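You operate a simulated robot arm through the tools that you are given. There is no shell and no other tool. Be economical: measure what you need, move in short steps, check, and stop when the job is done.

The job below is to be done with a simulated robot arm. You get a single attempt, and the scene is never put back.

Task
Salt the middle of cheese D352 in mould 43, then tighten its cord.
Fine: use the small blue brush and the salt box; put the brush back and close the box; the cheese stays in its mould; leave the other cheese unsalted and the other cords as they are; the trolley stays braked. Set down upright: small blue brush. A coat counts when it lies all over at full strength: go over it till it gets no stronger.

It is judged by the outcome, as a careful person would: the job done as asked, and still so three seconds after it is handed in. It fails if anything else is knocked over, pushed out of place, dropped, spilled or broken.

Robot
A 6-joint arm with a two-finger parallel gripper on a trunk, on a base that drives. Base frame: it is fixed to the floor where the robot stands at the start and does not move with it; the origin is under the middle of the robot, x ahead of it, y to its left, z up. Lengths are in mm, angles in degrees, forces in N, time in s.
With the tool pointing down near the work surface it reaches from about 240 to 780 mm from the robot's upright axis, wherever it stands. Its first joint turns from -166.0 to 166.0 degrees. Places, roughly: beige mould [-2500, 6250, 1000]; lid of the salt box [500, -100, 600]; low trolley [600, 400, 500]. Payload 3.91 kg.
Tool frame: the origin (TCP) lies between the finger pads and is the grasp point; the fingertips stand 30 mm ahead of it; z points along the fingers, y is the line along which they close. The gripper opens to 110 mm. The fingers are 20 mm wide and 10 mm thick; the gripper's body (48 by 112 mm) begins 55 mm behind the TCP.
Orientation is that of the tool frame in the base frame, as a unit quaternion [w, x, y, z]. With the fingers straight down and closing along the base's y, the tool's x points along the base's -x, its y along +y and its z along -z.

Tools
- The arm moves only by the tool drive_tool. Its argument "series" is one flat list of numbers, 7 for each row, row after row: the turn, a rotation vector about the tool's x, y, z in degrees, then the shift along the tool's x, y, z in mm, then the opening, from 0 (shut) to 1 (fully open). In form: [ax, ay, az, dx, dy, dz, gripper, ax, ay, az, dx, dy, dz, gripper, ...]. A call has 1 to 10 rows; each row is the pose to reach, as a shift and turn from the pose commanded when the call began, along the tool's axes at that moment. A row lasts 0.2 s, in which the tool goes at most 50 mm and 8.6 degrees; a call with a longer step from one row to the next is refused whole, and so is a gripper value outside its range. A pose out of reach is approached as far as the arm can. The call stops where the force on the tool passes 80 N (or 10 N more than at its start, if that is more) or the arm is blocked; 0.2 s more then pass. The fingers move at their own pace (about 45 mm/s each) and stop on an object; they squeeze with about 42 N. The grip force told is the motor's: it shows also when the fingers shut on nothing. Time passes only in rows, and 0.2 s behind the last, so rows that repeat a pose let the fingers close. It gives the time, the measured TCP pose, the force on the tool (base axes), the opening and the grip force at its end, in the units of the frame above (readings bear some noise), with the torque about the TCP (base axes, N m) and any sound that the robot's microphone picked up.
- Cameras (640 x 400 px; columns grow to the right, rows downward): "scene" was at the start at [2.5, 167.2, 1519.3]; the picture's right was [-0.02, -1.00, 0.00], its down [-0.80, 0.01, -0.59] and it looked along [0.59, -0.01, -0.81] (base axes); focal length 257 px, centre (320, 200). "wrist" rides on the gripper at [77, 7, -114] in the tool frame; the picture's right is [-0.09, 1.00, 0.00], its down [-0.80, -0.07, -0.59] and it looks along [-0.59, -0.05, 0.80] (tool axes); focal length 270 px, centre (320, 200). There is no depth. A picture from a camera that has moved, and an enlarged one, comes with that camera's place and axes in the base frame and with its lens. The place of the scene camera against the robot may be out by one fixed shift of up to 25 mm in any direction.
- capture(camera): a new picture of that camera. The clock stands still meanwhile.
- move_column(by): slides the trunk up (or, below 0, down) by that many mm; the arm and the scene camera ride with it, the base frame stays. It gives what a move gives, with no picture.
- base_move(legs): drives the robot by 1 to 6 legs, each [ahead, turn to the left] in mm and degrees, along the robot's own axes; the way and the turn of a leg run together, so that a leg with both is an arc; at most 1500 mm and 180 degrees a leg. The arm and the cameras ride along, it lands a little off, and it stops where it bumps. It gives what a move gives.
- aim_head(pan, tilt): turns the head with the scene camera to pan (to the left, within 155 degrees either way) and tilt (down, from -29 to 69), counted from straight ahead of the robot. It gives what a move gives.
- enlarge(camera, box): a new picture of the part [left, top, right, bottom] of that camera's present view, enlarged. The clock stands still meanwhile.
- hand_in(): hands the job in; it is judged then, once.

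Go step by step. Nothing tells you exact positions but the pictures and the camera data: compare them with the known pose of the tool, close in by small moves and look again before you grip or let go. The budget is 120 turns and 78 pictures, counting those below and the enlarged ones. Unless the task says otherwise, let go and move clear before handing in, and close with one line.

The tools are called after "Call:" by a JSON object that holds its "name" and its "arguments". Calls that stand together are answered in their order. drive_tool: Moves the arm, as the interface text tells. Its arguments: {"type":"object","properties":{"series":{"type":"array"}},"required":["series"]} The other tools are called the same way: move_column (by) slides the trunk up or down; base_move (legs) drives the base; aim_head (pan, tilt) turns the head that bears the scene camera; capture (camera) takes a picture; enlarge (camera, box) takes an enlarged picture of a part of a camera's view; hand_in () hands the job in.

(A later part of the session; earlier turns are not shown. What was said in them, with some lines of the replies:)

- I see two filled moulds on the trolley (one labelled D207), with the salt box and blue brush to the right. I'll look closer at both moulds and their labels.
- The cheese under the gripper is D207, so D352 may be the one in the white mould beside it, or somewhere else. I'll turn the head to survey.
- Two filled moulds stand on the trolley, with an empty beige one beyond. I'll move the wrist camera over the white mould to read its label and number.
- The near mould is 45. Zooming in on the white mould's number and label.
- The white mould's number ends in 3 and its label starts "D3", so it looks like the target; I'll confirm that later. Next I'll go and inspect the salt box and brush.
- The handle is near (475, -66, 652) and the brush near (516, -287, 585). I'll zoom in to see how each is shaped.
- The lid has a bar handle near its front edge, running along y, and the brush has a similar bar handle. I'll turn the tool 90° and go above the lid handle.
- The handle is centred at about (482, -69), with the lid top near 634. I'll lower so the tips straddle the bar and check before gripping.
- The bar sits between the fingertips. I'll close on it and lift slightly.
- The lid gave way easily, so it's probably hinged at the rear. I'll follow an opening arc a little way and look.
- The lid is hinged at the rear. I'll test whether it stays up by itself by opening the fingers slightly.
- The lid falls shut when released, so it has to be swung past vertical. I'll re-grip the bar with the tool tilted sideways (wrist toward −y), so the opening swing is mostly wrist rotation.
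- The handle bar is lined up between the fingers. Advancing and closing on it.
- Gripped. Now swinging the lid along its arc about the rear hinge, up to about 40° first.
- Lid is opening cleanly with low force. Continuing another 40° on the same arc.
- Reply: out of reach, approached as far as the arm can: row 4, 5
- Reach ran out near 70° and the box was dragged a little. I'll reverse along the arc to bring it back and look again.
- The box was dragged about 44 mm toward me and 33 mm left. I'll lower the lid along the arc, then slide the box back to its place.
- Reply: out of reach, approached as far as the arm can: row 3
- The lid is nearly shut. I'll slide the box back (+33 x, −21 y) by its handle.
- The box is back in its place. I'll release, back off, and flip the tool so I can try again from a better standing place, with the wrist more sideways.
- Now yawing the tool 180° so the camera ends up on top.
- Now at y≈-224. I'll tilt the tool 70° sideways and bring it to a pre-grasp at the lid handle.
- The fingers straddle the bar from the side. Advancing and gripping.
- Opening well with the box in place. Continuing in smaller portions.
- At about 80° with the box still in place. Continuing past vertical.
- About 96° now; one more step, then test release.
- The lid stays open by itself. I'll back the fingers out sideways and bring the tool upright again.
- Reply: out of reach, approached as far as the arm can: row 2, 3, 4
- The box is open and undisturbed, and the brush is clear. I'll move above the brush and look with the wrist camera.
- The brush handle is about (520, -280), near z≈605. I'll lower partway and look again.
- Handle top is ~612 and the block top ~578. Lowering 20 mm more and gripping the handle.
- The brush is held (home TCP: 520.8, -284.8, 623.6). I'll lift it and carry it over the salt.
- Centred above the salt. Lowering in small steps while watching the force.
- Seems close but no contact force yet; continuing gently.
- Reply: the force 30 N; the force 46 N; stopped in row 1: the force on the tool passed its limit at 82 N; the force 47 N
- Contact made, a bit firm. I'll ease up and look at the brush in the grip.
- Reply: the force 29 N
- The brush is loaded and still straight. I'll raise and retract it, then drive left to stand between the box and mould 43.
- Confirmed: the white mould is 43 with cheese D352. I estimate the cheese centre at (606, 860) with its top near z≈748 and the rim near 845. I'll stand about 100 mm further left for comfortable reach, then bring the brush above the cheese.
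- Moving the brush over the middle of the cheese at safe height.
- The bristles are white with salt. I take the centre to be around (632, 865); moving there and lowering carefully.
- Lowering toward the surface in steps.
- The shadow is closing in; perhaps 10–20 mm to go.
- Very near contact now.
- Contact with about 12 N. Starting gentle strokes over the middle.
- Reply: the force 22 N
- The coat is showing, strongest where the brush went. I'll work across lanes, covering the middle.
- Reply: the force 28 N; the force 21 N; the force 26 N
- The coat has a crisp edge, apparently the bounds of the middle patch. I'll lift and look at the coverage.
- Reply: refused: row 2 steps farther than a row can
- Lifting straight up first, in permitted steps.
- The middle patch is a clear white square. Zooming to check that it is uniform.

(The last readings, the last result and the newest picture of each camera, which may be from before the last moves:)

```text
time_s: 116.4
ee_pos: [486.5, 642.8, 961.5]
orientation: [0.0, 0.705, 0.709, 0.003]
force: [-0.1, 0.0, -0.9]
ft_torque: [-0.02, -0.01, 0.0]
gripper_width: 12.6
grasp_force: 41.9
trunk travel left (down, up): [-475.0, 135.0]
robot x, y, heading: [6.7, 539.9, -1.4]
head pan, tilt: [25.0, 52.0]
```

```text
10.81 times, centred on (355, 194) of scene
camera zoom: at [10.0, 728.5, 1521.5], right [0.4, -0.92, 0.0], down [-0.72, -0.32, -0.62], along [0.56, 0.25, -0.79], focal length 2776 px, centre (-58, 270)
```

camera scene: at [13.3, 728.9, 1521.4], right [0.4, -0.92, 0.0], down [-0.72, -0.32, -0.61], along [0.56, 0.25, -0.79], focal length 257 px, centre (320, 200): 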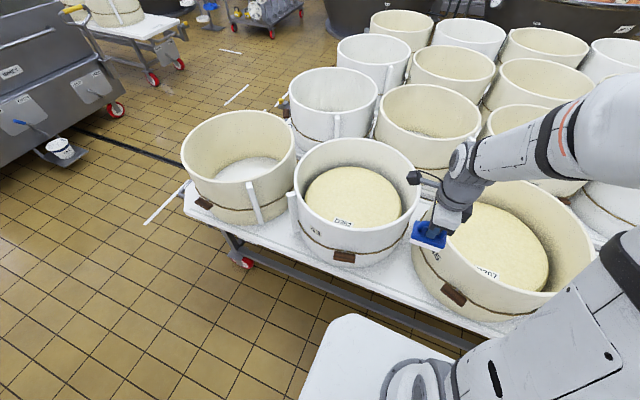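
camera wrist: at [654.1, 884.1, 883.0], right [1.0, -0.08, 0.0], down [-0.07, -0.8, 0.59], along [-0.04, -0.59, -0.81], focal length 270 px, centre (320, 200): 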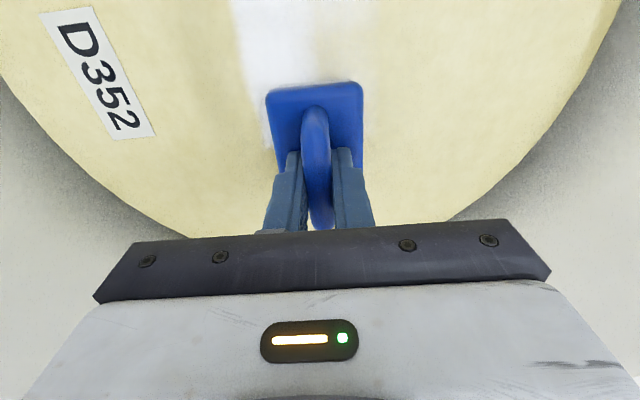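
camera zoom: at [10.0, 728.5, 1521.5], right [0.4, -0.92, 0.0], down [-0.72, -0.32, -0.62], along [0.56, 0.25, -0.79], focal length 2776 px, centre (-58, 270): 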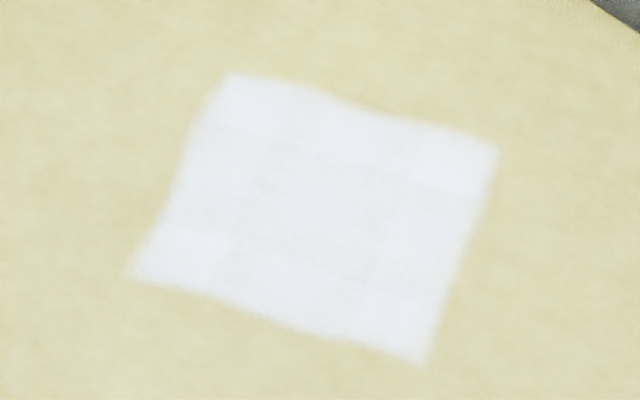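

It looks even, with only faint cell differences. One more full pass will make sure it gets no stronger.

Call:
{"name": "drive_tool", "arguments": {"series": [0, 0, 0, 40, 28, 0, 0, 0, 0, 0, 80, 56, 0, 0, 0, 0, 0, 120, 84, 0, 0, 0, 0, 0, 160, 110, 0, 0, 0, 0, 0, 170, 110, 45, 0, 0, 0, 0, 170, 110, 90, 0, 0, 0, 0, 170, 110, 135, 0, 0, 0, 0, 170, 110, 175, 0, 0, 0, 0, 170, 110, 192, 0, 0, 0, 0, 170, 110, 199, 0]}}

Call:
{"name": "drive_tool", "arguments": {"series": [0, 0, 0, 27, 0, 0, 0, 0, 0, 0, 54, 0, 0, 0, 0, 0, 0, 82, 0, 0, 0, 0, 0, 0, 100, 0, 0, 0, 0, 0, 0, 100, 18, 0, 0, 0, 0, 0, 82, 18, 0, 0, 0, 0, 0, 54, 18, 0, 0, 0, 0, 0, 27, 18, 0, 0, 0, 0, 0, 0, 18, 0, 0, 0, 0, 0, 0, 36, 0, 0]}}

Call:
{"name": "drive_tool", "arguments": {"series": [0, 0, 0, 27, 0, 0, 0, 0, 0, 0, 54, 0, 0, 0, 0, 0, 0, 82, 0, 0, 0, 0, 0, 0, 100, 0, 0, 0, 0, 0, 0, 100, 18, 0, 0, 0, 0, 0, 82, 18, 0, 0, 0, 0, 0, 54, 18, 0, 0, 0, 0, 0, 27, 18, 0, 0, 0, 0, 0, 0, 18, 0, 0, 0, 0, 0, 0, 36, 0, 0]}}

Call:
{"name": "drive_tool", "arguments": {"series": [0, 0, 0, 27, 0, 0, 0, 0, 0, 0, 54, 0, 0, 0, 0, 0, 0, 82, 0, 0, 0, 0, 0, 0, 100, 0, 0, 0, 0, 0, 0, 100, 18, 0, 0, 0, 0, 0, 82, 18, 0, 0, 0, 0, 0, 54, 18, 0, 0, 0, 0, 0, 27, 18, 0, 0, 0, 0, 0, 0, 18, 0, 0]}}

Call:
{"name": "drive_tool", "arguments": {"series": [0, 0, 0, 0, 0, -45, 0, 0, 0, 0, 0, 0, -90, 0, 0, 0, 0, 0, 0, -135, 0, 0, 0, 0, 0, 0, -180, 0, 0, 0, 0, 0, 0, -200, 0, 0, 0, 0, -30, -40, -200, 0, 0, 0, 0, -60, -80, -200, 0, 0, 0, 0, -90, -120, -200, 0, 0, 0, 0, -120, -160, -200, 0, 0, 0, 0, -160, -180, -200, 0]}}

Call:
{"name": "enlarge", "arguments": {"camera": "scene", "box": [332, 175, 378, 212]}}

```text
time_s: 118.6
ee_pos: [596.5, 816.8, 767.6]
orientation: [0.001, 0.705, 0.71, 0.004]
force: [-1.9, -0.4, 15.1]
ft_torque: [-0.49, 0.3, -0.04]
gripper_width: 12.6
grasp_force: 41.6
trunk travel left (down, up): [-475.0, 135.0]
robot x, y, heading: [9.2, 541.1, -1.3]
head pan, tilt: [25.0, 52.0]
```

```text
time_s: 120.8
ee_pos: [630.7, 817.3, 769.3]
orientation: [0.0, 0.705, 0.709, 0.002]
force: [0.3, 0.4, 0.7]
ft_torque: [0.08, -0.02, 0.0]
gripper_width: 12.8
grasp_force: 42.0
trunk travel left (down, up): [-475.0, 135.0]
robot x, y, heading: [6.4, 542.5, -1.2]
head pan, tilt: [25.0, 52.0]
```

```text
time_s: 123.0
ee_pos: [667.3, 818.8, 768.9]
orientation: [0.0, 0.705, 0.709, 0.001]
force: [0.5, 0.7, -1.1]
ft_torque: [0.0, -0.01, 0.0]
gripper_width: 12.9
grasp_force: 42.3
trunk travel left (down, up): [-475.0, 135.0]
robot x, y, heading: [12.9, 539.2, -0.9]
head pan, tilt: [25.0, 52.0]
```

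```text
time_s: 125.0
ee_pos: [686.3, 814.7, 769.3]
orientation: [0.001, 0.705, 0.709, 0.002]
force: [-0.1, -2.6, 5.2]
ft_torque: [0.02, -0.01, -0.02]
gripper_width: 13.0
grasp_force: 41.6
trunk travel left (down, up): [-475.0, 135.0]
robot x, y, heading: [10.5, 540.6, -0.8]
head pan, tilt: [25.0, 52.0]
```

```text
time_s: 127.2
ee_pos: [507.8, 656.3, 967.8]
orientation: [0.0, 0.704, 0.71, 0.003]
force: [0.0, 0.2, -0.5]
ft_torque: [-0.02, -0.01, 0.01]
gripper_width: 13.0
grasp_force: 41.8
trunk travel left (down, up): [-475.0, 135.0]
robot x, y, heading: [10.2, 538.5, -0.9]
head pan, tilt: [25.0, 52.0]
```

```text
10.81 times, centred on (355, 194) of scene
camera zoom: at [10.2, 728.7, 1521.4], right [0.4, -0.92, 0.0], down [-0.72, -0.32, -0.62], along [0.56, 0.25, -0.79], focal length 2776 px, centre (-58, 270)
```

zoom: 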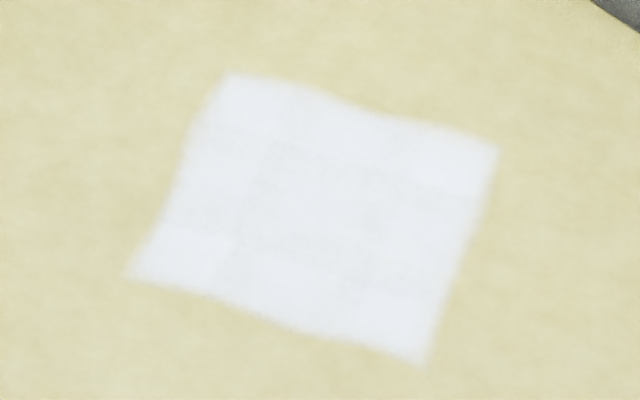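

No change after the second pass, so the coat is at full strength. Now I'll drive back to return the brush and close the box.

Call:
{"name": "base_move", "arguments": {"legs": [[-120, 0], [0, -89], [690, 0], [0, 90], [120, 0]]}}

Call:
{"name": "aim_head", "arguments": {"pan": -8, "tilt": 52}}

Call:
{"name": "capture", "arguments": {"camera": "scene"}}

```text
time_s: 140.3
ee_pos: [490.7, -35.7, 966.5]
orientation: [0.0, 0.708, 0.706, 0.002]
force: [0.7, 0.2, -1.4]
ft_torque: [-0.02, 0.01, 0.02]
gripper_width: 12.8
grasp_force: 41.8
trunk travel left (down, up): [-475.0, 135.0]
robot x, y, heading: [-10.7, -166.3, -1.2]
head pan, tilt: [25.0, 52.0]
```

```text
time_s: 141.3
ee_pos: [489.4, -35.8, 967.7]
orientation: [0.0, 0.708, 0.706, 0.002]
force: [-0.1, 0.3, -1.0]
ft_torque: [0.0, 0.0, -0.01]
gripper_width: 13.0
grasp_force: 41.8
trunk travel left (down, up): [-475.0, 135.0]
robot x, y, heading: [-13.3, -168.2, -1.3]
head pan, tilt: [-8.0, 52.0]
```

```text
18 pictures are left
camera scene: at [-4.7, -18.9, 1521.4], right [-0.16, -0.99, 0.0], down [-0.78, 0.13, -0.62], along [0.61, -0.1, -0.79], focal length 257 px, centre (320, 200)
```

scene: 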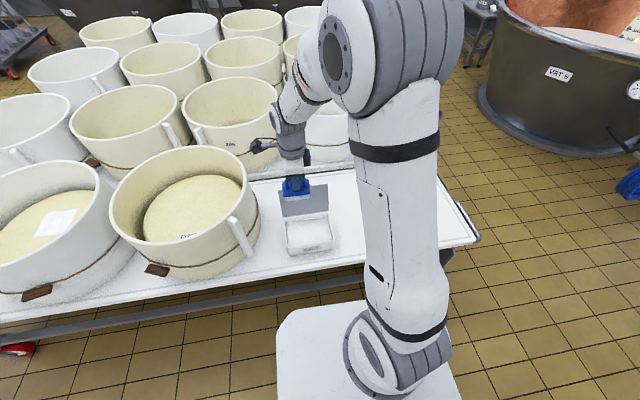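

Carrying the brush to above its place, then lowering.

Call:
{"name": "drive_tool", "arguments": {"series": [0, 0, 0, -42, 5, 0, 0, 0, 0, 0, -84, 10, 0, 0, 0, 0, 0, -126, 15, 0, 0, 0, 0, 0, -168, 20, 0, 0, 0, 0, 0, -210, 26, 0, 0, 0, 0, 0, -249, 31, 0, 0, 0, 0, 0, -249, 31, 48, 0, 0, 0, 0, -249, 31, 96, 0, 0, 0, 0, -249, 31, 144, 0, 0, 0, 0, -249, 31, 192, 0]}}

Call:
{"name": "drive_tool", "arguments": {"series": [0, 0, 0, 0, 0, 45, 0, 0, 0, 0, 0, 0, 90, 0, 0, 0, 0, 0, 0, 125, 0]}}

Call:
{"name": "drive_tool", "arguments": {"series": [0, 0, 0, 0, 0, 8, 0, 0, 0, 0, 0, 0, 14, 0]}}

Call:
{"name": "capture", "arguments": {"camera": "wrist"}}

```text
time_s: 143.5
ee_pos: [518.4, -285.4, 775.3]
orientation: [0.0, 0.709, 0.706, 0.003]
force: [0.1, 0.3, -0.8]
ft_torque: [0.01, 0.02, -0.01]
gripper_width: 12.8
grasp_force: 42.2
trunk travel left (down, up): [-475.0, 135.0]
robot x, y, heading: [-10.0, -165.3, -1.5]
head pan, tilt: [-8.0, 52.0]
```

```text
time_s: 144.3
ee_pos: [520.0, -285.9, 649.9]
orientation: [0.0, 0.708, 0.706, 0.003]
force: [0.2, -0.7, -1.1]
ft_torque: [0.0, -0.01, 0.0]
gripper_width: 12.8
grasp_force: 41.8
trunk travel left (down, up): [-475.0, 135.0]
robot x, y, heading: [-13.8, -161.3, -1.2]
head pan, tilt: [-8.0, 52.0]
```

```text
time_s: 144.9
ee_pos: [521.4, -285.2, 635.2]
orientation: [0.0, 0.708, 0.706, 0.002]
force: [0.0, 1.0, -0.7]
ft_torque: [-0.02, 0.01, 0.02]
gripper_width: 13.0
grasp_force: 41.6
trunk travel left (down, up): [-475.0, 135.0]
robot x, y, heading: [-10.1, -162.0, -1.0]
head pan, tilt: [-8.0, 52.0]
```

```text
17 pictures are left
camera wrist: at [527.5, -207.7, 751.0], right [1.0, -0.09, 0.0], down [-0.08, -0.8, 0.59], along [-0.05, -0.59, -0.81], focal length 270 px, centre (320, 200)
```

wrist: 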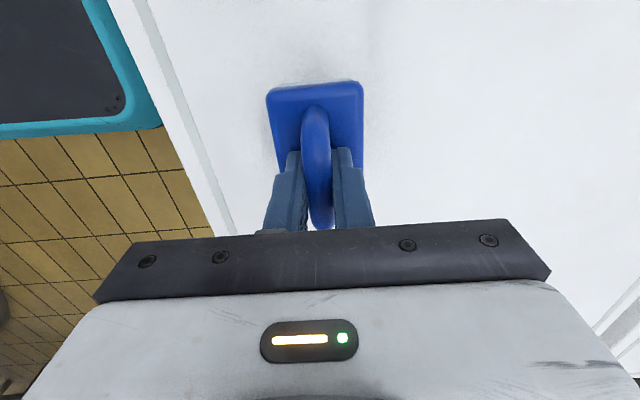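

Position matches the brush's original place. Lowering to contact in small steps.

Call:
{"name": "drive_tool", "arguments": {"series": [0, 0, 0, 0, 0, 6, 0, 0, 0, 0, 0, 0, 10, 0]}}

Call:
{"name": "drive_tool", "arguments": {"series": [0, 0, 0, 0, 0, 3, 0]}}

Call:
{"name": "drive_tool", "arguments": {"series": [0, 0, 0, 0, 0, 2, 0]}}

Call:
{"name": "drive_tool", "arguments": {"series": [0, 0, 0, 0, 0, 1.5, 0]}}

```text
time_s: 145.5
ee_pos: [521.1, -284.4, 625.7]
orientation: [0.0, 0.708, 0.706, 0.002]
force: [-0.1, 0.9, -1.3]
ft_torque: [0.02, -0.01, -0.02]
gripper_width: 12.8
grasp_force: 41.5
trunk travel left (down, up): [-475.0, 135.0]
robot x, y, heading: [-12.1, -166.7, -1.2]
head pan, tilt: [-8.0, 52.0]
```

```text
time_s: 145.9
ee_pos: [518.8, -283.2, 623.5]
orientation: [0.0, 0.708, 0.706, 0.002]
force: [-0.1, 0.2, -0.8]
ft_torque: [0.01, 0.02, 0.03]
gripper_width: 12.7
grasp_force: 41.4
trunk travel left (down, up): [-475.0, 135.0]
robot x, y, heading: [-11.2, -166.1, -1.5]
head pan, tilt: [-8.0, 52.0]
```

```text
time_s: 146.3
ee_pos: [520.5, -283.5, 619.8]
orientation: [0.0, 0.708, 0.706, 0.003]
force: [0.8, -0.3, -1.4]
ft_torque: [0.01, 0.0, -0.03]
gripper_width: 12.7
grasp_force: 42.0
trunk travel left (down, up): [-475.0, 135.0]
robot x, y, heading: [-8.1, -162.5, -1.0]
head pan, tilt: [-8.0, 52.0]
```

```text
time_s: 146.7
ee_pos: [521.3, -284.4, 618.4]
orientation: [0.0, 0.709, 0.705, 0.002]
force: [-0.6, 1.3, 2.7]
ft_torque: [0.1, 0.09, -0.02]
gripper_width: 12.5
grasp_force: 42.1
trunk travel left (down, up): [-475.0, 135.0]
robot x, y, heading: [-10.0, -166.9, -1.2]
head pan, tilt: [-8.0, 52.0]
```

The brush stands on the table. Releasing it, lifting clear, and moving above the lid's top edge beside the handle.

Call:
{"name": "drive_tool", "arguments": {"series": [0, 0, 0, 0, 0, 0, 0.2, 0, 0, 0, 0, 0, 0, 0.4, 0, 0, 0, 0, 0, 0, 0.5, 0, 0, 0, 0, 0, -20, 0.5, 0, 0, 0, 0, 0, -65, 0.6, 0, 0, 0, 0, 0, -112, 0.64, 0, 0, 0, 0, 0, -160, 0.64, 0, 0, 0, 0, 0, -208, 0.64, 0, 0, 0, 0, 0, -256, 0.64]}}

Call:
{"name": "drive_tool", "arguments": {"series": [0, 0, 0, 38, 25, 0, 0.64, 0, 0, 0, 76, 50, 0, 0.64, 0, 0, 0, 114, 75, 0, 0.64, 0, 0, 0, 152, 101, 0, 0.64]}}

Call:
{"name": "enlarge", "arguments": {"camera": "scene", "box": [240, 140, 400, 260]}}

Call:
{"name": "capture", "arguments": {"camera": "wrist"}}

```text
time_s: 148.7
ee_pos: [518.6, -284.0, 878.4]
orientation: [-0.001, 0.708, 0.706, 0.004]
force: [-0.5, 0.3, 0.2]
ft_torque: [0.0, 0.04, -0.01]
gripper_width: 70.5
grasp_force: 0.1
trunk travel left (down, up): [-475.0, 135.0]
robot x, y, heading: [-10.7, -167.7, -1.5]
head pan, tilt: [-8.0, 52.0]
```

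```text
time_s: 149.7
ee_pos: [618.5, -132.3, 874.5]
orientation: [0.0, 0.708, 0.706, 0.002]
force: [-0.2, 0.2, 0.9]
ft_torque: [0.0, 0.01, -0.02]
gripper_width: 70.7
grasp_force: 0.1
trunk travel left (down, up): [-475.0, 135.0]
robot x, y, heading: [-13.2, -162.0, -1.3]
head pan, tilt: [-8.0, 52.0]
```

```text
3.33 times, centred on (320, 200) of scene
camera zoom: at [-4.4, -18.5, 1521.4], right [-0.16, -0.99, 0.0], down [-0.78, 0.13, -0.62], along [0.61, -0.1, -0.79], focal length 856 px, centre (320, 200)
```

zoom: 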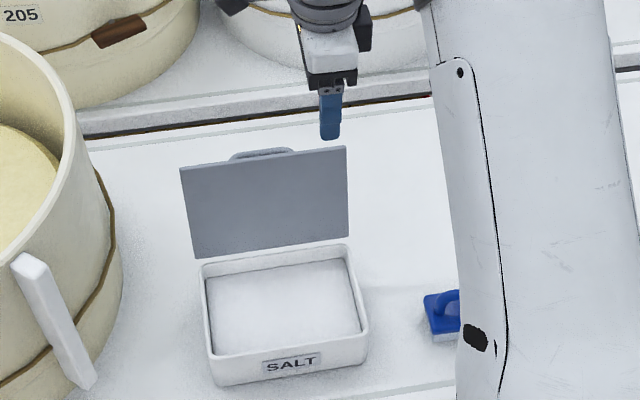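

```text
15 pictures are left
camera wrist: at [625.0, -54.2, 989.5], right [1.0, -0.09, 0.0], down [-0.08, -0.8, 0.59], along [-0.05, -0.59, -0.81], focal length 270 px, centre (320, 200)
```

wrist: 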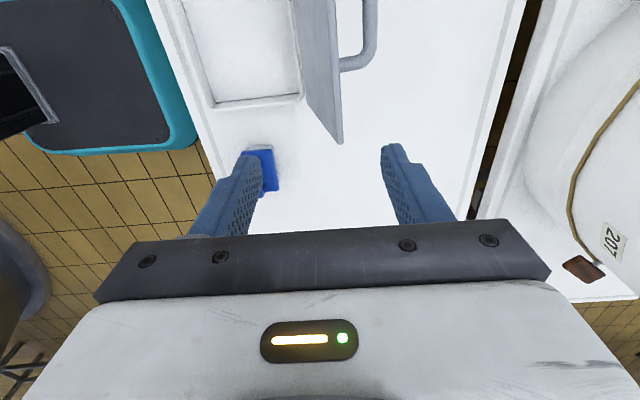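

The brush stands upright and the lid edge is clear at the top. I'll lower the open fingers to straddle the lid's top edge beside the handle, then guide it shut.

Call:
{"name": "drive_tool", "arguments": {"series": [0, 0, 0, 4, 14, 30, 0.64, 0, 0, 0, 4, 14, 65, 0.64, 0, 0, 0, 4, 14, 94, 0.6, 0, 0, 0, 4, 14, 94, 0.4, 0, 0, 0, 4, 14, 94, 0.25, 0, 0, 0, 4, 14, 94, 0.25]}}

Call:
{"name": "enlarge", "arguments": {"camera": "scene", "box": [260, 150, 380, 240]}}

```text
time_s: 151.1
ee_pos: [636.1, -128.6, 783.1]
orientation: [0.0, 0.709, 0.706, 0.003]
force: [0.0, -0.3, 0.1]
ft_torque: [-0.02, -0.04, -0.04]
gripper_width: 27.7
grasp_force: 0.1
trunk travel left (down, up): [-475.0, 135.0]
robot x, y, heading: [-13.0, -165.0, -1.3]
head pan, tilt: [-8.0, 52.0]
```

```text
4.44 times, centred on (320, 195) of scene
camera zoom: at [-4.6, -18.9, 1521.4], right [-0.16, -0.99, 0.0], down [-0.78, 0.13, -0.62], along [0.61, -0.1, -0.79], focal length 1141 px, centre (320, 222)
```

zoom: 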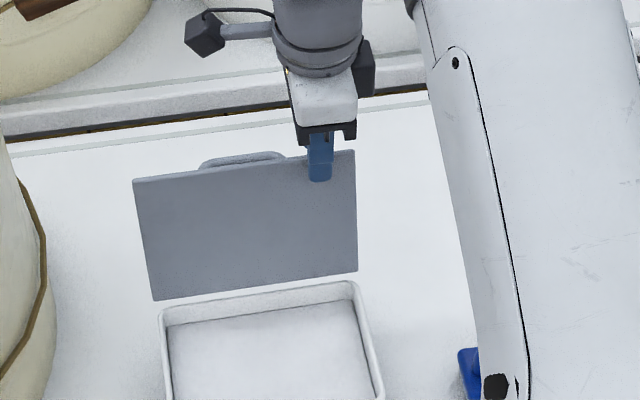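

Straddled. Now easing the lid forward past vertical and guiding it down.

Call:
{"name": "drive_tool", "arguments": {"series": [0, 0, 0, 0, -13, -1, 0.25, 0, 0, 0, 0, -26, 0, 0.25, 0, 0, 0, 0, -38, 2, 0.25, 0, 0, 0, 0, -48, 5, 0.25, 0, 0, 0, 0, -60, 9, 0.25, 0, 0, 0, 0, -72, 13, 0.25]}}

Call:
{"name": "enlarge", "arguments": {"camera": "scene", "box": [260, 150, 380, 240]}}

```text
time_s: 152.5
ee_pos: [562.5, -127.2, 769.1]
orientation: [0.0, 0.708, 0.706, 0.002]
force: [-0.6, -0.2, -0.2]
ft_torque: [0.03, -0.02, 0.0]
gripper_width: 27.6
grasp_force: 0.1
trunk travel left (down, up): [-475.0, 135.0]
robot x, y, heading: [-8.1, -165.3, -1.3]
head pan, tilt: [-8.0, 52.0]
```

```text
4.44 times, centred on (320, 195) of scene
camera zoom: at [-4.8, -18.9, 1521.4], right [-0.16, -0.99, 0.0], down [-0.78, 0.13, -0.62], along [0.61, -0.1, -0.79], focal length 1141 px, centre (320, 222)
```

zoom: 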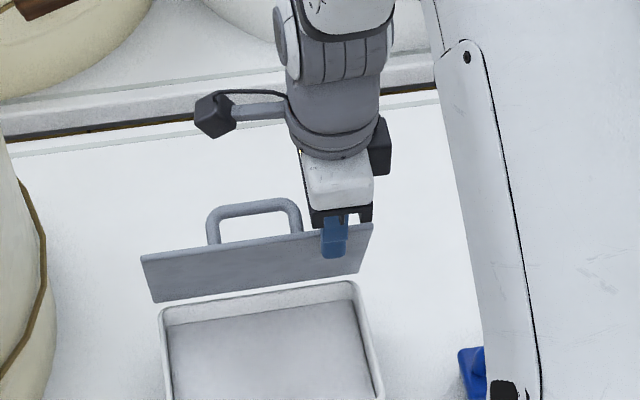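

The lid now rests on the front finger. Continuing down, widening the fingers as it lowers.

Call:
{"name": "drive_tool", "arguments": {"series": [0, 0, 0, 0, -13.5, 6, 0.27, 0, 0, 0, 0, -25.5, 16, 0.35, 0, 0, 0, 0, -36.5, 27, 0.42, 0, 0, 0, 0, -46.5, 41, 0.49, 0, 0, 0, 0, -53.5, 57, 0.56, 0, 0, 0, 0, -55.5, 73, 0.69, 0, 0, 0, 0, -54.5, 87, 0.86, 0, 0, 0, 0, -54.5, 95, 1.0, 0, 0, 0, 0, -59, 96, 1.0, 0, 0, 0, 0, -60, 96, 1.0]}}

Call:
{"name": "enlarge", "arguments": {"camera": "scene", "box": [260, 170, 400, 275]}}

```text
time_s: 154.7
ee_pos: [502.6, -125.2, 672.9]
orientation: [0.0, 0.708, 0.706, 0.001]
force: [0.0, 0.0, 0.2]
ft_torque: [-0.02, 0.0, 0.02]
gripper_width: 110.0
grasp_force: 0.0
trunk travel left (down, up): [-475.0, 135.0]
robot x, y, heading: [-14.2, -164.6, -1.2]
head pan, tilt: [-8.0, 52.0]
```

```text
3.81 times, centred on (330, 222) of scene
camera zoom: at [-4.8, -18.9, 1521.4], right [-0.16, -0.99, 0.0], down [-0.78, 0.13, -0.62], along [0.61, -0.1, -0.79], focal length 978 px, centre (282, 114)
```

zoom: 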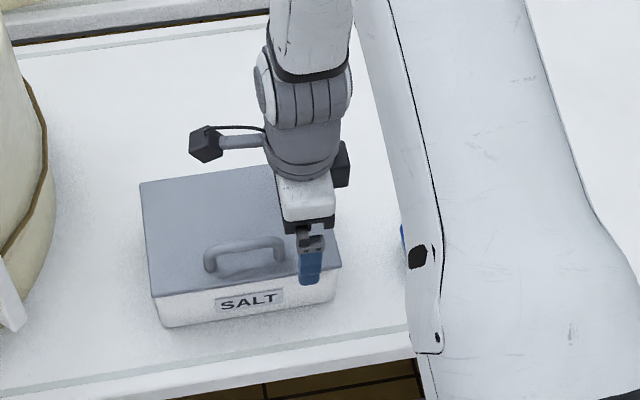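

The box is closed, unmoved, and the brush is back. Now I'll raise the arm and drive to stand in front of mould 43, a bit farther back, for the cord.

Call:
{"name": "drive_tool", "arguments": {"series": [0, 0, 0, 0, 0, -45, 1, 0, 0, 0, 0, 0, -92, 1, 0, 0, 0, 0, 0, -140, 0.8, 0, 0, 0, 0, 0, -188, 0.7, 0, 0, 0, 0, 0, -236, 0.6, 0, 0, 0, 0, 0, -284, 0.6, 0, 0, 0, 0, 0, -325, 0.6, 0, 0, 0, 0, -40, -325, 0.6, 0, 0, 0, 0, -70, -325, 0.6]}}

Call:
{"name": "base_move", "arguments": {"legs": [[-240, 0], [0, 91], [985, 0], [0, -90]]}}

Call:
{"name": "aim_head", "arguments": {"pan": 0, "tilt": 45}}

Call:
{"name": "capture", "arguments": {"camera": "scene"}}

```text
time_s: 156.7
ee_pos: [433.6, -128.0, 994.7]
orientation: [0.0, 0.709, 0.706, 0.002]
force: [0.1, -1.2, -0.6]
ft_torque: [0.02, 0.0, 0.01]
gripper_width: 66.0
grasp_force: 0.0
trunk travel left (down, up): [-475.0, 135.0]
robot x, y, heading: [-13.9, -162.8, -1.6]
head pan, tilt: [-8.0, 52.0]
```

```text
time_s: 170.7
ee_pos: [206.8, 881.1, 994.4]
orientation: [0.0, 0.689, 0.725, 0.003]
force: [-0.7, -0.4, 0.4]
ft_torque: [0.01, -0.03, -0.01]
gripper_width: 66.0
grasp_force: 0.0
trunk travel left (down, up): [-475.0, 135.0]
robot x, y, heading: [-234.1, 850.2, 2.7]
head pan, tilt: [-8.0, 52.0]
```

```text
time_s: 171.4
ee_pos: [207.3, 884.0, 994.5]
orientation: [0.001, 0.689, 0.725, 0.002]
force: [0.7, 0.1, 0.3]
ft_torque: [0.02, 0.03, 0.0]
gripper_width: 66.2
grasp_force: 0.1
trunk travel left (down, up): [-475.0, 135.0]
robot x, y, heading: [-234.7, 850.0, 2.5]
head pan, tilt: [0.0, 45.0]
```

```text
11 pictures are left
camera scene: at [-231.8, 1009.4, 1530.9], right [0.04, -1.0, 0.0], down [-0.71, -0.03, -0.71], along [0.71, 0.03, -0.71], focal length 257 px, centre (320, 200)
```

scene: 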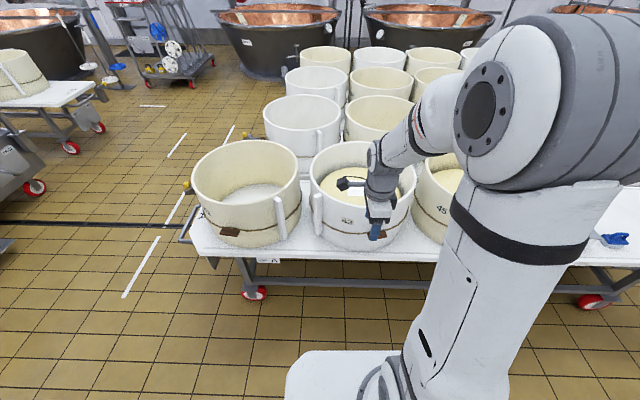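

I'm in front of mould 43. I'll lower the trunk and turn the tool to point horizontally at the cord toggle.

Call:
{"name": "move_column", "arguments": {"by": -320}}

Call:
{"name": "drive_tool", "arguments": {"series": [-8.5, 0, 0, -7, 8, 0, 0.6, -17, 0, 0, -14, 16, 0, 0.6, -25.5, 0, 0, -21, 24, 0, 0.6, -34, 0, 0, -28, 32, 0, 0.6, -42.5, 0, 0, -35, 40, 0, 0.6, -51, 0, 0, -42, 48, 0, 0.6, -59.5, 0, 0, -49, 56, 0, 0.6, -68, 0, 0, -56, 64, 0, 0.6, -76.5, 0, 0, -63, 72, 0, 0.6, -85, 0, 0, -70, 80, 0, 0.6]}}

Call:
{"name": "drive_tool", "arguments": {"series": [-5, 0, 0, 0, 0, 0, 0.6]}}

Call:
{"name": "capture", "arguments": {"camera": "wrist"}}

```text
time_s: 174.6
ee_pos: [207.2, 881.9, 675.3]
orientation: [0.001, 0.689, 0.724, 0.002]
force: [0.2, -0.6, 0.0]
ft_torque: [0.0, 0.01, 0.03]
gripper_width: 65.8
grasp_force: 0.1
trunk travel left (down, up): [-155.0, 455.0]
robot x, y, heading: [-238.1, 854.8, 2.6]
head pan, tilt: [0.0, 45.0]
```

```text
time_s: 176.8
ee_pos: [314.4, 811.2, 673.9]
orientation: [0.466, 0.508, 0.532, 0.492]
force: [0.0, 0.5, 0.3]
ft_torque: [0.0, 0.03, -0.03]
gripper_width: 66.2
grasp_force: 0.0
out of reach, approached as far as the arm can: row 4, 5, 6, 7, 8, 9, 10
trunk travel left (down, up): [-155.0, 455.0]
robot x, y, heading: [-237.8, 849.4, 2.4]
head pan, tilt: [0.0, 45.0]
```

```text
time_s: 177.2
ee_pos: [314.4, 812.4, 673.9]
orientation: [0.487, 0.486, 0.511, 0.514]
force: [0.0, 0.3, 0.7]
ft_torque: [-0.01, 0.03, -0.01]
gripper_width: 65.9
grasp_force: 0.1
trunk travel left (down, up): [-155.0, 455.0]
robot x, y, heading: [-236.1, 855.2, 2.3]
head pan, tilt: [0.0, 45.0]
```

```text
10 pictures are left
camera wrist: at [196.3, 883.1, 680.1], right [0.0, -0.09, 1.0], down [-0.55, -0.83, -0.08], along [0.83, -0.55, -0.05], focal length 270 px, centre (320, 200)
```

wrist: 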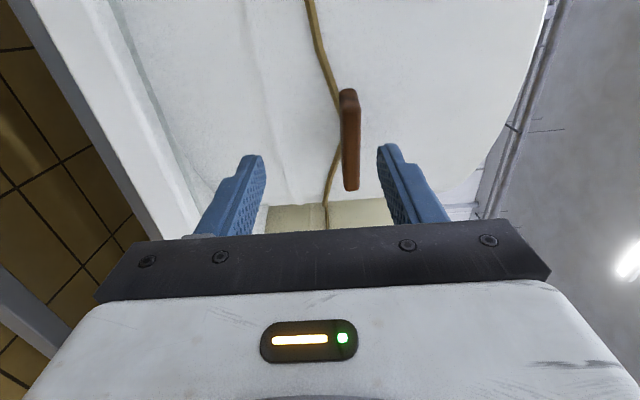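

I triangulate the toggle near (393, 800, 690), lying horizontally. I'll line the tool up with it, a little short of contact, and look from both cameras.

Call:
{"name": "drive_tool", "arguments": {"series": [0, 4.7, 0, -12, 8, 10, 0.6, 0, 9.5, 0, -24, 16, 22, 0.6, 0, 9.5, 0, -24, 16, 32, 0.6]}}

Call:
{"name": "capture", "arguments": {"camera": "wrist"}}

Call:
{"name": "aim_head", "arguments": {"pan": -12, "tilt": 40}}

Call:
{"name": "enlarge", "arguments": {"camera": "scene", "box": [200, 100, 440, 250]}}

```text
time_s: 178.0
ee_pos: [348.2, 789.5, 687.6]
orientation: [0.444, 0.442, 0.55, 0.552]
force: [0.0, 0.3, -0.5]
ft_torque: [0.03, 0.02, 0.04]
gripper_width: 65.9
grasp_force: 0.1
trunk travel left (down, up): [-155.0, 455.0]
robot x, y, heading: [-235.0, 851.3, 2.3]
head pan, tilt: [0.0, 45.0]
```

```text
9 pictures are left
camera wrist: at [219.1, 840.6, 693.5], right [0.02, -0.09, 1.0], down [-0.41, -0.91, -0.07], along [0.91, -0.41, -0.05], focal length 270 px, centre (320, 200)
```

wrist: 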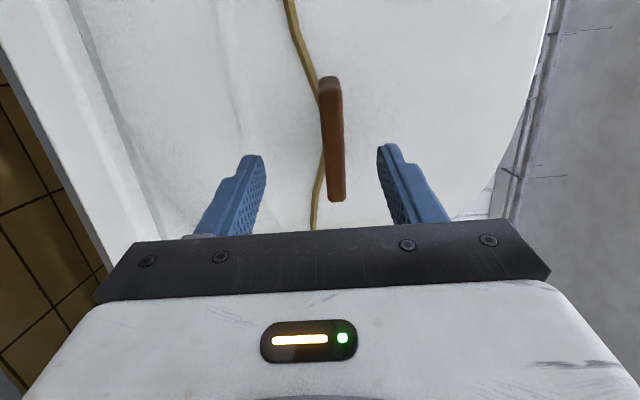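

```text
time_s: 178.7
ee_pos: [347.0, 788.9, 686.3]
orientation: [0.443, 0.443, 0.55, 0.552]
force: [-0.9, 0.5, 0.7]
ft_torque: [-0.05, 0.0, 0.02]
gripper_width: 65.9
grasp_force: 0.1
trunk travel left (down, up): [-155.0, 455.0]
robot x, y, heading: [-235.3, 853.4, 2.6]
head pan, tilt: [-12.0, 40.0]
```

```text
2.67 times, centred on (320, 175) of scene
camera zoom: at [-229.1, 991.1, 1218.2], right [-0.17, -0.99, 0.0], down [-0.63, 0.11, -0.77], along [0.76, -0.13, -0.64], focal length 685 px, centre (320, 267)
```

zoom: 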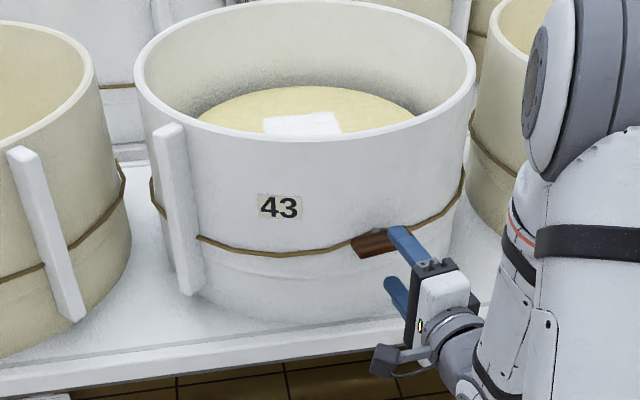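

The toggle is level at z≈696. Moving up 8 mm and advancing carefully to straddle it.

Call:
{"name": "drive_tool", "arguments": {"series": [0, 0, 0, -1, 8, 6, 0.5, 0, 0, 0, -1, 8, 12, 0.45, 0, 0, 0, -1, 8, 18, 0.4, 0, 0, 0, -1, 8, 21, 0.4]}}

Call:
{"name": "capture", "arguments": {"camera": "wrist"}}

```text
time_s: 179.7
ee_pos: [368.0, 791.6, 695.4]
orientation: [0.443, 0.442, 0.55, 0.553]
force: [0.4, 0.2, -0.7]
ft_torque: [0.03, 0.02, -0.02]
gripper_width: 43.9
grasp_force: 0.1
trunk travel left (down, up): [-155.0, 455.0]
robot x, y, heading: [-238.2, 853.1, 2.7]
head pan, tilt: [-12.0, 40.0]
```

```text
7 pictures are left
camera wrist: at [239.8, 843.1, 702.3], right [0.02, -0.09, 1.0], down [-0.41, -0.91, -0.07], along [0.91, -0.41, -0.05], focal length 270 px, centre (320, 200)
```

wrist: 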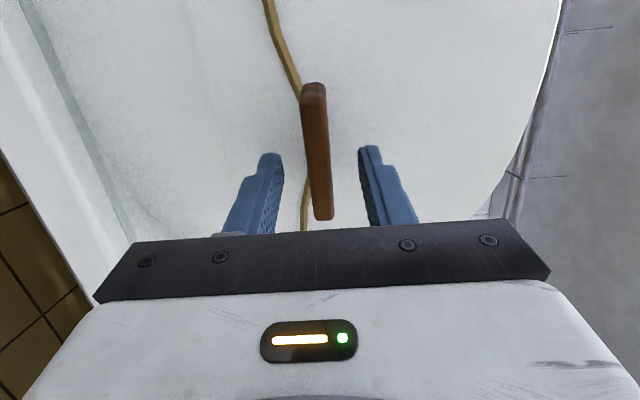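

The toggle is between the fingertips. A few mm further in, then close.

Call:
{"name": "drive_tool", "arguments": {"series": [0, 0, 0, 0, 0, 3, 0.4, 0, 0, 0, 0, 0, 6, 0.4]}}

Call:
{"name": "drive_tool", "arguments": {"series": [0, 0, 0, 0, 0, 0, 0.2, 0, 0, 0, 0, 0, 0, 0, 0, 0, 0, 0, 0, 0, 0, 0, 0, 0, 0, 0, 0, 0]}}

```text
time_s: 180.3
ee_pos: [374.1, 794.4, 695.0]
orientation: [0.444, 0.443, 0.55, 0.552]
force: [-0.2, 0.8, -0.1]
ft_torque: [-0.03, 0.0, 0.0]
gripper_width: 44.1
grasp_force: 0.1
trunk travel left (down, up): [-155.0, 455.0]
robot x, y, heading: [-235.5, 853.3, 2.6]
head pan, tilt: [-12.0, 40.0]
```

```text
time_s: 181.3
ee_pos: [374.2, 793.8, 695.5]
orientation: [0.444, 0.443, 0.55, 0.552]
force: [0.6, 0.2, 3.1]
ft_torque: [-0.13, 0.53, -0.11]
gripper_width: 13.0
grasp_force: 42.1
trunk travel left (down, up): [-155.0, 455.0]
robot x, y, heading: [-237.1, 848.9, 2.6]
head pan, tilt: [-12.0, 40.0]
```

The toggle is gripped (13 mm). Trying a small clockwise turn about its pin while watching torque.

Call:
{"name": "drive_tool", "arguments": {"series": [0, 0, 8, 0, 0, 0, 0, 0, 0, 16, 0, 0, 0, 0]}}

Call:
{"name": "enlarge", "arguments": {"camera": "scene", "box": [220, 140, 400, 250]}}

```text
time_s: 181.9
ee_pos: [375.6, 795.3, 695.4]
orientation: [0.361, 0.516, 0.482, 0.609]
force: [-0.6, -1.5, 0.7]
ft_torque: [-0.07, 0.25, -0.14]
gripper_width: 13.0
grasp_force: 42.1
trunk travel left (down, up): [-155.0, 455.0]
robot x, y, heading: [-237.8, 848.6, 2.5]
head pan, tilt: [-12.0, 40.0]
```

```text
3.56 times, centred on (310, 195) of scene
camera zoom: at [-228.7, 990.9, 1218.1], right [-0.17, -0.99, 0.0], down [-0.63, 0.11, -0.77], along [0.75, -0.13, -0.64], focal length 913 px, centre (356, 218)
```

zoom: 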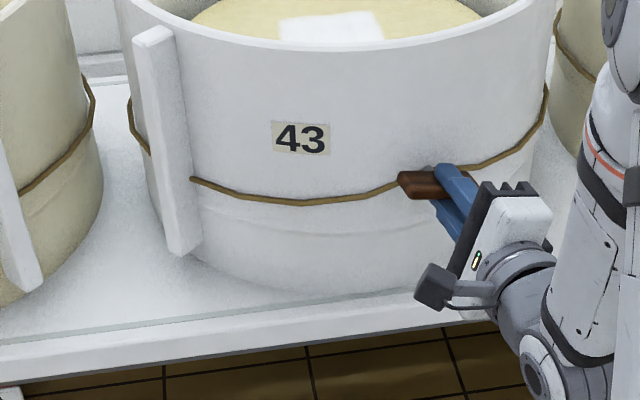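

It turns freely and the cord is still slack. Continuing clockwise.

Call:
{"name": "drive_tool", "arguments": {"series": [0, 0, 8, 0, 0, 0, 0, 0, 0, 16, 0, 0, 0, 0, 0, 0, 24, 0, 0, 0, 0]}}

Call:
{"name": "drive_tool", "arguments": {"series": [0, 0, 8, 0, 0, 0, 0, 0, 0, 16, 0, 0, 0, 0, 0, 0, 24, 0, 0, 0, 0]}}

Call:
{"name": "drive_tool", "arguments": {"series": [0, 0, 8, 0, 0, 0, 0, 0, 0, 16, 0, 0, 0, 0, 0, 0, 24, 0, 0, 0, 0]}}

Call:
{"name": "enlarge", "arguments": {"camera": "scene", "box": [220, 140, 400, 250]}}

```text
time_s: 182.7
ee_pos: [374.0, 794.0, 694.7]
orientation: [0.226, 0.606, 0.364, 0.67]
force: [0.0, -0.6, -0.4]
ft_torque: [-0.42, 1.71, -0.26]
gripper_width: 12.8
grasp_force: 42.3
trunk travel left (down, up): [-155.0, 455.0]
robot x, y, heading: [-238.3, 850.5, 2.4]
head pan, tilt: [-12.0, 40.0]
```

```text
time_s: 183.5
ee_pos: [373.4, 793.1, 696.3]
orientation: [0.082, 0.667, 0.231, 0.703]
force: [2.1, 0.7, 0.5]
ft_torque: [-0.44, 1.64, 0.49]
gripper_width: 13.2
grasp_force: 42.3
trunk travel left (down, up): [-155.0, 455.0]
robot x, y, heading: [-232.7, 854.4, 2.4]
head pan, tilt: [-12.0, 40.0]
```

```text
time_s: 184.3
ee_pos: [375.3, 794.3, 695.5]
orientation: [0.008, 0.688, 0.16, 0.708]
force: [-1.1, 1.5, -0.1]
ft_torque: [-0.32, 1.35, 0.89]
gripper_width: 13.2
grasp_force: 42.3
out of reach, approached as far as the arm can: row 2, 3
trunk travel left (down, up): [-155.0, 455.0]
robot x, y, heading: [-233.5, 853.4, 2.4]
head pan, tilt: [-12.0, 40.0]
```

```text
3.56 times, centred on (310, 195) of scene
camera zoom: at [-228.4, 991.1, 1218.2], right [-0.17, -0.99, 0.0], down [-0.63, 0.11, -0.77], along [0.75, -0.13, -0.64], focal length 913 px, centre (356, 218)
```

zoom: 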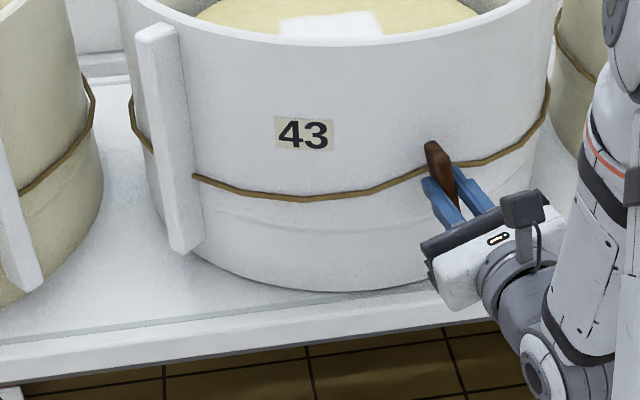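

The toggle has turned about 73° clockwise without stiffening, and the wrist hit its limit. I'll release, back off, turn the wrist back 180° and re-grip to continue tightening.

Call:
{"name": "drive_tool", "arguments": {"series": [0, 0, 0, 0, 0, 0, 0.2, 0, 0, 0, 0, 0, 0, 0.4, 0, 0, 0, 0, 0, 0, 0.4, 0, 0, 0, 0, 0, -20, 0.4, 0, 0, 0, 0, 0, -50, 0.5]}}

Call:
{"name": "drive_tool", "arguments": {"series": [0, 0, -8.5, 0, 0, 0, 0.5, 0, 0, -17, 0, 0, 0, 0.5, 0, 0, -25.5, 0, 0, 0, 0.5, 0, 0, -34, 0, 0, 0, 0.5, 0, 0, -42.5, 0, 0, 0, 0.5, 0, 0, -51, 0, 0, 0, 0.5, 0, 0, -59.5, 0, 0, 0, 0.5, 0, 0, -68, 0, 0, 0, 0.5, 0, 0, -76.5, 0, 0, 0, 0.5, 0, 0, -85, 0, 0, 0, 0.5]}}

Call:
{"name": "capture", "arguments": {"camera": "wrist"}}

```text
time_s: 185.5
ee_pos: [326.4, 783.9, 695.1]
orientation: [0.009, 0.687, 0.16, 0.708]
force: [-0.7, 0.9, 0.5]
ft_torque: [-0.03, -0.01, -0.02]
gripper_width: 54.9
grasp_force: 0.0
trunk travel left (down, up): [-155.0, 455.0]
robot x, y, heading: [-233.0, 852.0, 2.3]
head pan, tilt: [-12.0, 40.0]
```

```text
time_s: 187.7
ee_pos: [325.9, 782.5, 696.5]
orientation: [0.486, 0.399, 0.582, 0.515]
force: [0.2, 1.2, 0.3]
ft_torque: [-0.02, 0.03, 0.03]
gripper_width: 55.3
grasp_force: 0.1
trunk travel left (down, up): [-155.0, 455.0]
robot x, y, heading: [-234.6, 851.7, 2.2]
head pan, tilt: [-12.0, 40.0]
```

```text
4 pictures are left
camera wrist: at [197.3, 834.3, 690.1], right [-0.02, 0.07, 1.0], down [-0.41, -0.91, 0.05], along [0.91, -0.41, 0.04], focal length 270 px, centre (320, 200)
```

wrist: 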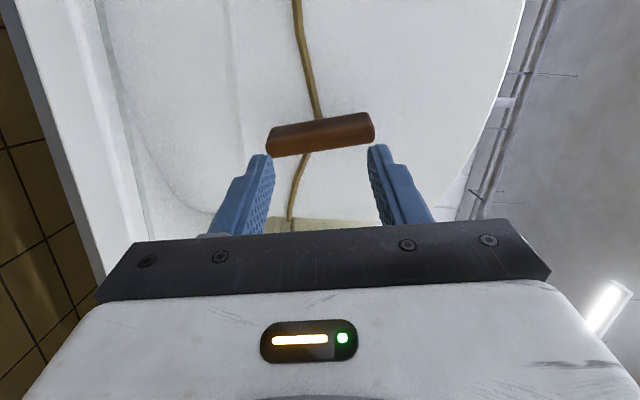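

The toggle stays where it was turned. I'll complete the wrist's 180° turn back and re-grip.

Call:
{"name": "drive_tool", "arguments": {"series": [0, 0, -8.5, 0, 0, 0, 0.5, 0, 0, -17, 0, 0, 0, 0.5, 0, 0, -25.5, 0, 0, 0, 0.5, 0, 0, -34, 0, 0, 0, 0.5, 0, 0, -42.5, 0, 0, 0, 0.5, 0, 0, -51, 0, 0, 0, 0.5, 0, 0, -59.5, 0, 0, 0, 0.5, 0, 0, -68, 0, 0, 0, 0.5, 0, 0, -76.5, 0, 0, 0, 0.5, 0, 0, -85, 0, 0, 0, 0.5]}}

Call:
{"name": "drive_tool", "arguments": {"series": [0, 0, -8.5, 0, 0, 10, 0.5, 0, 0, -10, 0, 0, 25, 0.5, 0, 0, -10, 0, 0, 40, 0.5, 0, 0, -10, 0, 0, 50, 0.4, 0, 0, -10, 0, 0, 50, 0.2, 0, 0, -10, 0, 0, 50, 0, 0, 0, -10, 0, 0, 50, 0, 0, 0, -10, 0, 0, 50, 0]}}

```text
time_s: 189.9
ee_pos: [325.6, 782.6, 696.2]
orientation: [0.707, -0.1, 0.699, 0.052]
force: [0.3, 0.1, 0.3]
ft_torque: [0.07, 0.02, 0.03]
gripper_width: 55.2
grasp_force: 0.1
trunk travel left (down, up): [-155.0, 455.0]
robot x, y, heading: [-232.4, 850.3, 2.5]
head pan, tilt: [-12.0, 40.0]
```

```text
time_s: 191.7
ee_pos: [374.3, 794.7, 694.7]
orientation: [0.709, -0.159, 0.687, -0.01]
force: [1.4, -5.1, 5.3]
ft_torque: [-0.19, 0.77, 0.85]
gripper_width: 12.7
grasp_force: 41.9
trunk travel left (down, up): [-155.0, 455.0]
robot x, y, heading: [-234.3, 854.6, 2.3]
head pan, tilt: [-12.0, 40.0]
```

Re-gripped at the same angle (12.7 mm). Continuing clockwise while watching torque.

Call:
{"name": "drive_tool", "arguments": {"series": [0, 0, 8, 0, 0, 0, 0, 0, 0, 16, 0, 0, 0, 0, 0, 0, 24, 0, 0, 0, 0]}}

Call:
{"name": "drive_tool", "arguments": {"series": [0, 0, 8, 0, 0, 0, 0, 0, 0, 16, 0, 0, 0, 0, 0, 0, 24, 0, 0, 0, 0]}}

Call:
{"name": "drive_tool", "arguments": {"series": [0, 0, 8, 0, 0, 0, 0, 0, 0, 16, 0, 0, 0, 0, 0, 0, 24, 0, 0, 0, 0]}}

```text
time_s: 192.5
ee_pos: [373.6, 795.6, 696.5]
orientation: [0.695, -0.014, 0.706, 0.138]
force: [-0.6, -1.0, 0.3]
ft_torque: [-1.31, 0.04, 0.65]
gripper_width: 16.3
grasp_force: 41.7
trunk travel left (down, up): [-155.0, 455.0]
robot x, y, heading: [-241.2, 850.4, 2.1]
head pan, tilt: [-12.0, 40.0]
```

```text
time_s: 193.3
ee_pos: [374.0, 795.9, 695.1]
orientation: [0.65, 0.132, 0.693, 0.28]
force: [-7.2, 5.0, -0.1]
ft_torque: [-2.58, -0.06, 0.81]
gripper_width: 27.3
grasp_force: 42.3
trunk travel left (down, up): [-155.0, 455.0]
robot x, y, heading: [-236.8, 851.2, 2.4]
head pan, tilt: [-12.0, 40.0]
```

```text
time_s: 194.1
ee_pos: [374.8, 794.5, 696.0]
orientation: [0.581, 0.269, 0.652, 0.405]
force: [-1.0, 8.7, -0.3]
ft_torque: [-7.76, -1.22, 1.24]
gripper_width: 43.5
grasp_force: 42.2
trunk travel left (down, up): [-155.0, 455.0]
robot x, y, heading: [-236.4, 852.4, 2.6]
head pan, tilt: [-12.0, 40.0]
```

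Torque rose sharply while the toggle stayed put, so it has reached its tight stop. I'll rotate back to unload, release, and check.

Call:
{"name": "drive_tool", "arguments": {"series": [0, 0, -8, 0, 0, 0, 0, 0, 0, -16, 0, 0, 0, 0, 0, 0, -24, 0, 0, 0, 0, 0, 0, -32, 0, 0, 0, 0, 0, 0, -40, 0, 0, 0, 0, 0, 0, -48, 0, 0, 0, 0, 0, 0, -56, 0, 0, 0, 0, 0, 0, -60, 0, 0, 0, 0]}}

Call:
{"name": "enlarge", "arguments": {"camera": "scene", "box": [220, 100, 440, 250]}}

```text
time_s: 195.9
ee_pos: [374.2, 794.5, 695.8]
orientation: [0.706, -0.088, 0.7, 0.065]
force: [7.9, 10.8, 6.2]
ft_torque: [0.16, -0.5, 1.18]
gripper_width: 12.9
grasp_force: 42.9
trunk travel left (down, up): [-155.0, 455.0]
robot x, y, heading: [-236.8, 851.0, 2.6]
head pan, tilt: [-12.0, 40.0]
```

```text
2.67 times, centred on (330, 175) of scene
camera zoom: at [-229.1, 991.9, 1218.2], right [-0.17, -0.99, 0.0], down [-0.63, 0.11, -0.77], along [0.76, -0.13, -0.64], focal length 685 px, centre (293, 267)
```

zoom: 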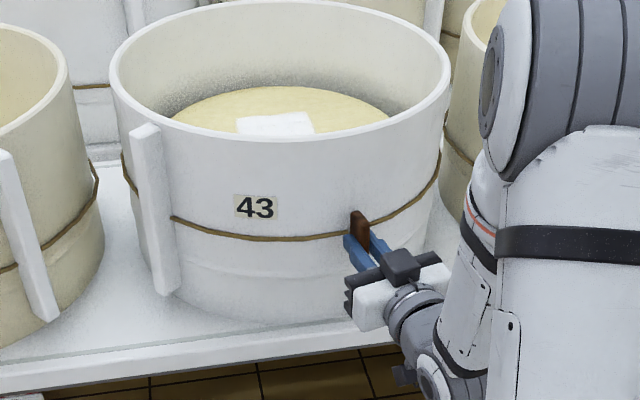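

The toggle now stands upright at its stop and the cord lies taut; the mould is in place. Releasing and backing off.

Call:
{"name": "drive_tool", "arguments": {"series": [0, 0, 0, 0, 0, 0, 0.2, 0, 0, 0, 0, 0, 0, 0.4, 0, 0, 0, 0, 0, 0, 0.4, 0, 0, 0, 0, 0, -25, 0.4, 0, 0, 0, 0, 0, -60, 0.4, 0, 0, 0, 0, 0, -75, 0.4]}}

Call:
{"name": "base_move", "arguments": {"legs": [[-200, 0]]}}

Call:
{"name": "enlarge", "arguments": {"camera": "scene", "box": [200, 60, 440, 210]}}

```text
time_s: 197.3
ee_pos: [300.6, 778.4, 698.0]
orientation: [0.705, -0.088, 0.7, 0.065]
force: [0.3, 0.2, 1.4]
ft_torque: [-0.06, -0.01, 0.04]
gripper_width: 43.8
grasp_force: 0.1
trunk travel left (down, up): [-155.0, 455.0]
robot x, y, heading: [-235.7, 853.2, 2.5]
head pan, tilt: [-12.0, 40.0]
```

```text
time_s: 198.9
ee_pos: [95.6, 768.0, 697.9]
orientation: [0.706, -0.088, 0.7, 0.064]
force: [0.2, 0.0, 0.3]
ft_torque: [0.02, -0.01, 0.04]
gripper_width: 44.1
grasp_force: 0.1
trunk travel left (down, up): [-155.0, 455.0]
robot x, y, heading: [-441.9, 843.3, 2.3]
head pan, tilt: [-12.0, 40.0]
```

```text
2.67 times, centred on (320, 135) of scene
camera zoom: at [-436.4, 982.5, 1218.2], right [-0.17, -0.99, 0.0], down [-0.63, 0.11, -0.77], along [0.76, -0.13, -0.64], focal length 685 px, centre (320, 373)
```

zoom: 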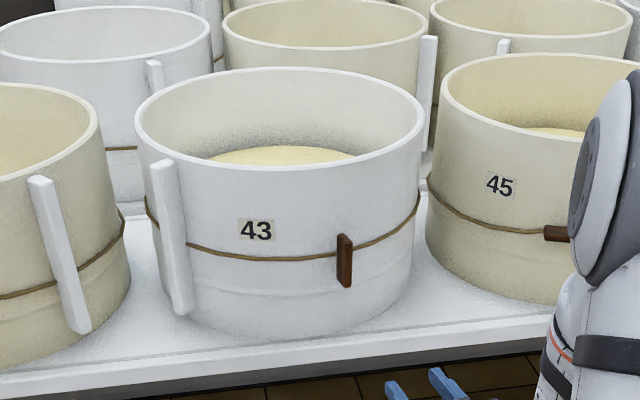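

The toggle on mould 43 stands at its tight stop and holds. Cord 45 is untouched, the box is shut, the brush stands upright in its place, and the arm is clear, so I'm handing in.

Call:
{"name": "hand_in", "arguments": {}}

```text
The job is handed in.
```

I salted the middle of cheese D352 in mould 43 until a second pass made it no stronger. I then turned its cord toggle clockwise to its stop, put the small blue brush back upright and closed the salt box. While first opening the box I dragged it about 50 mm, then slid it back to within about 3 mm of where it stood.
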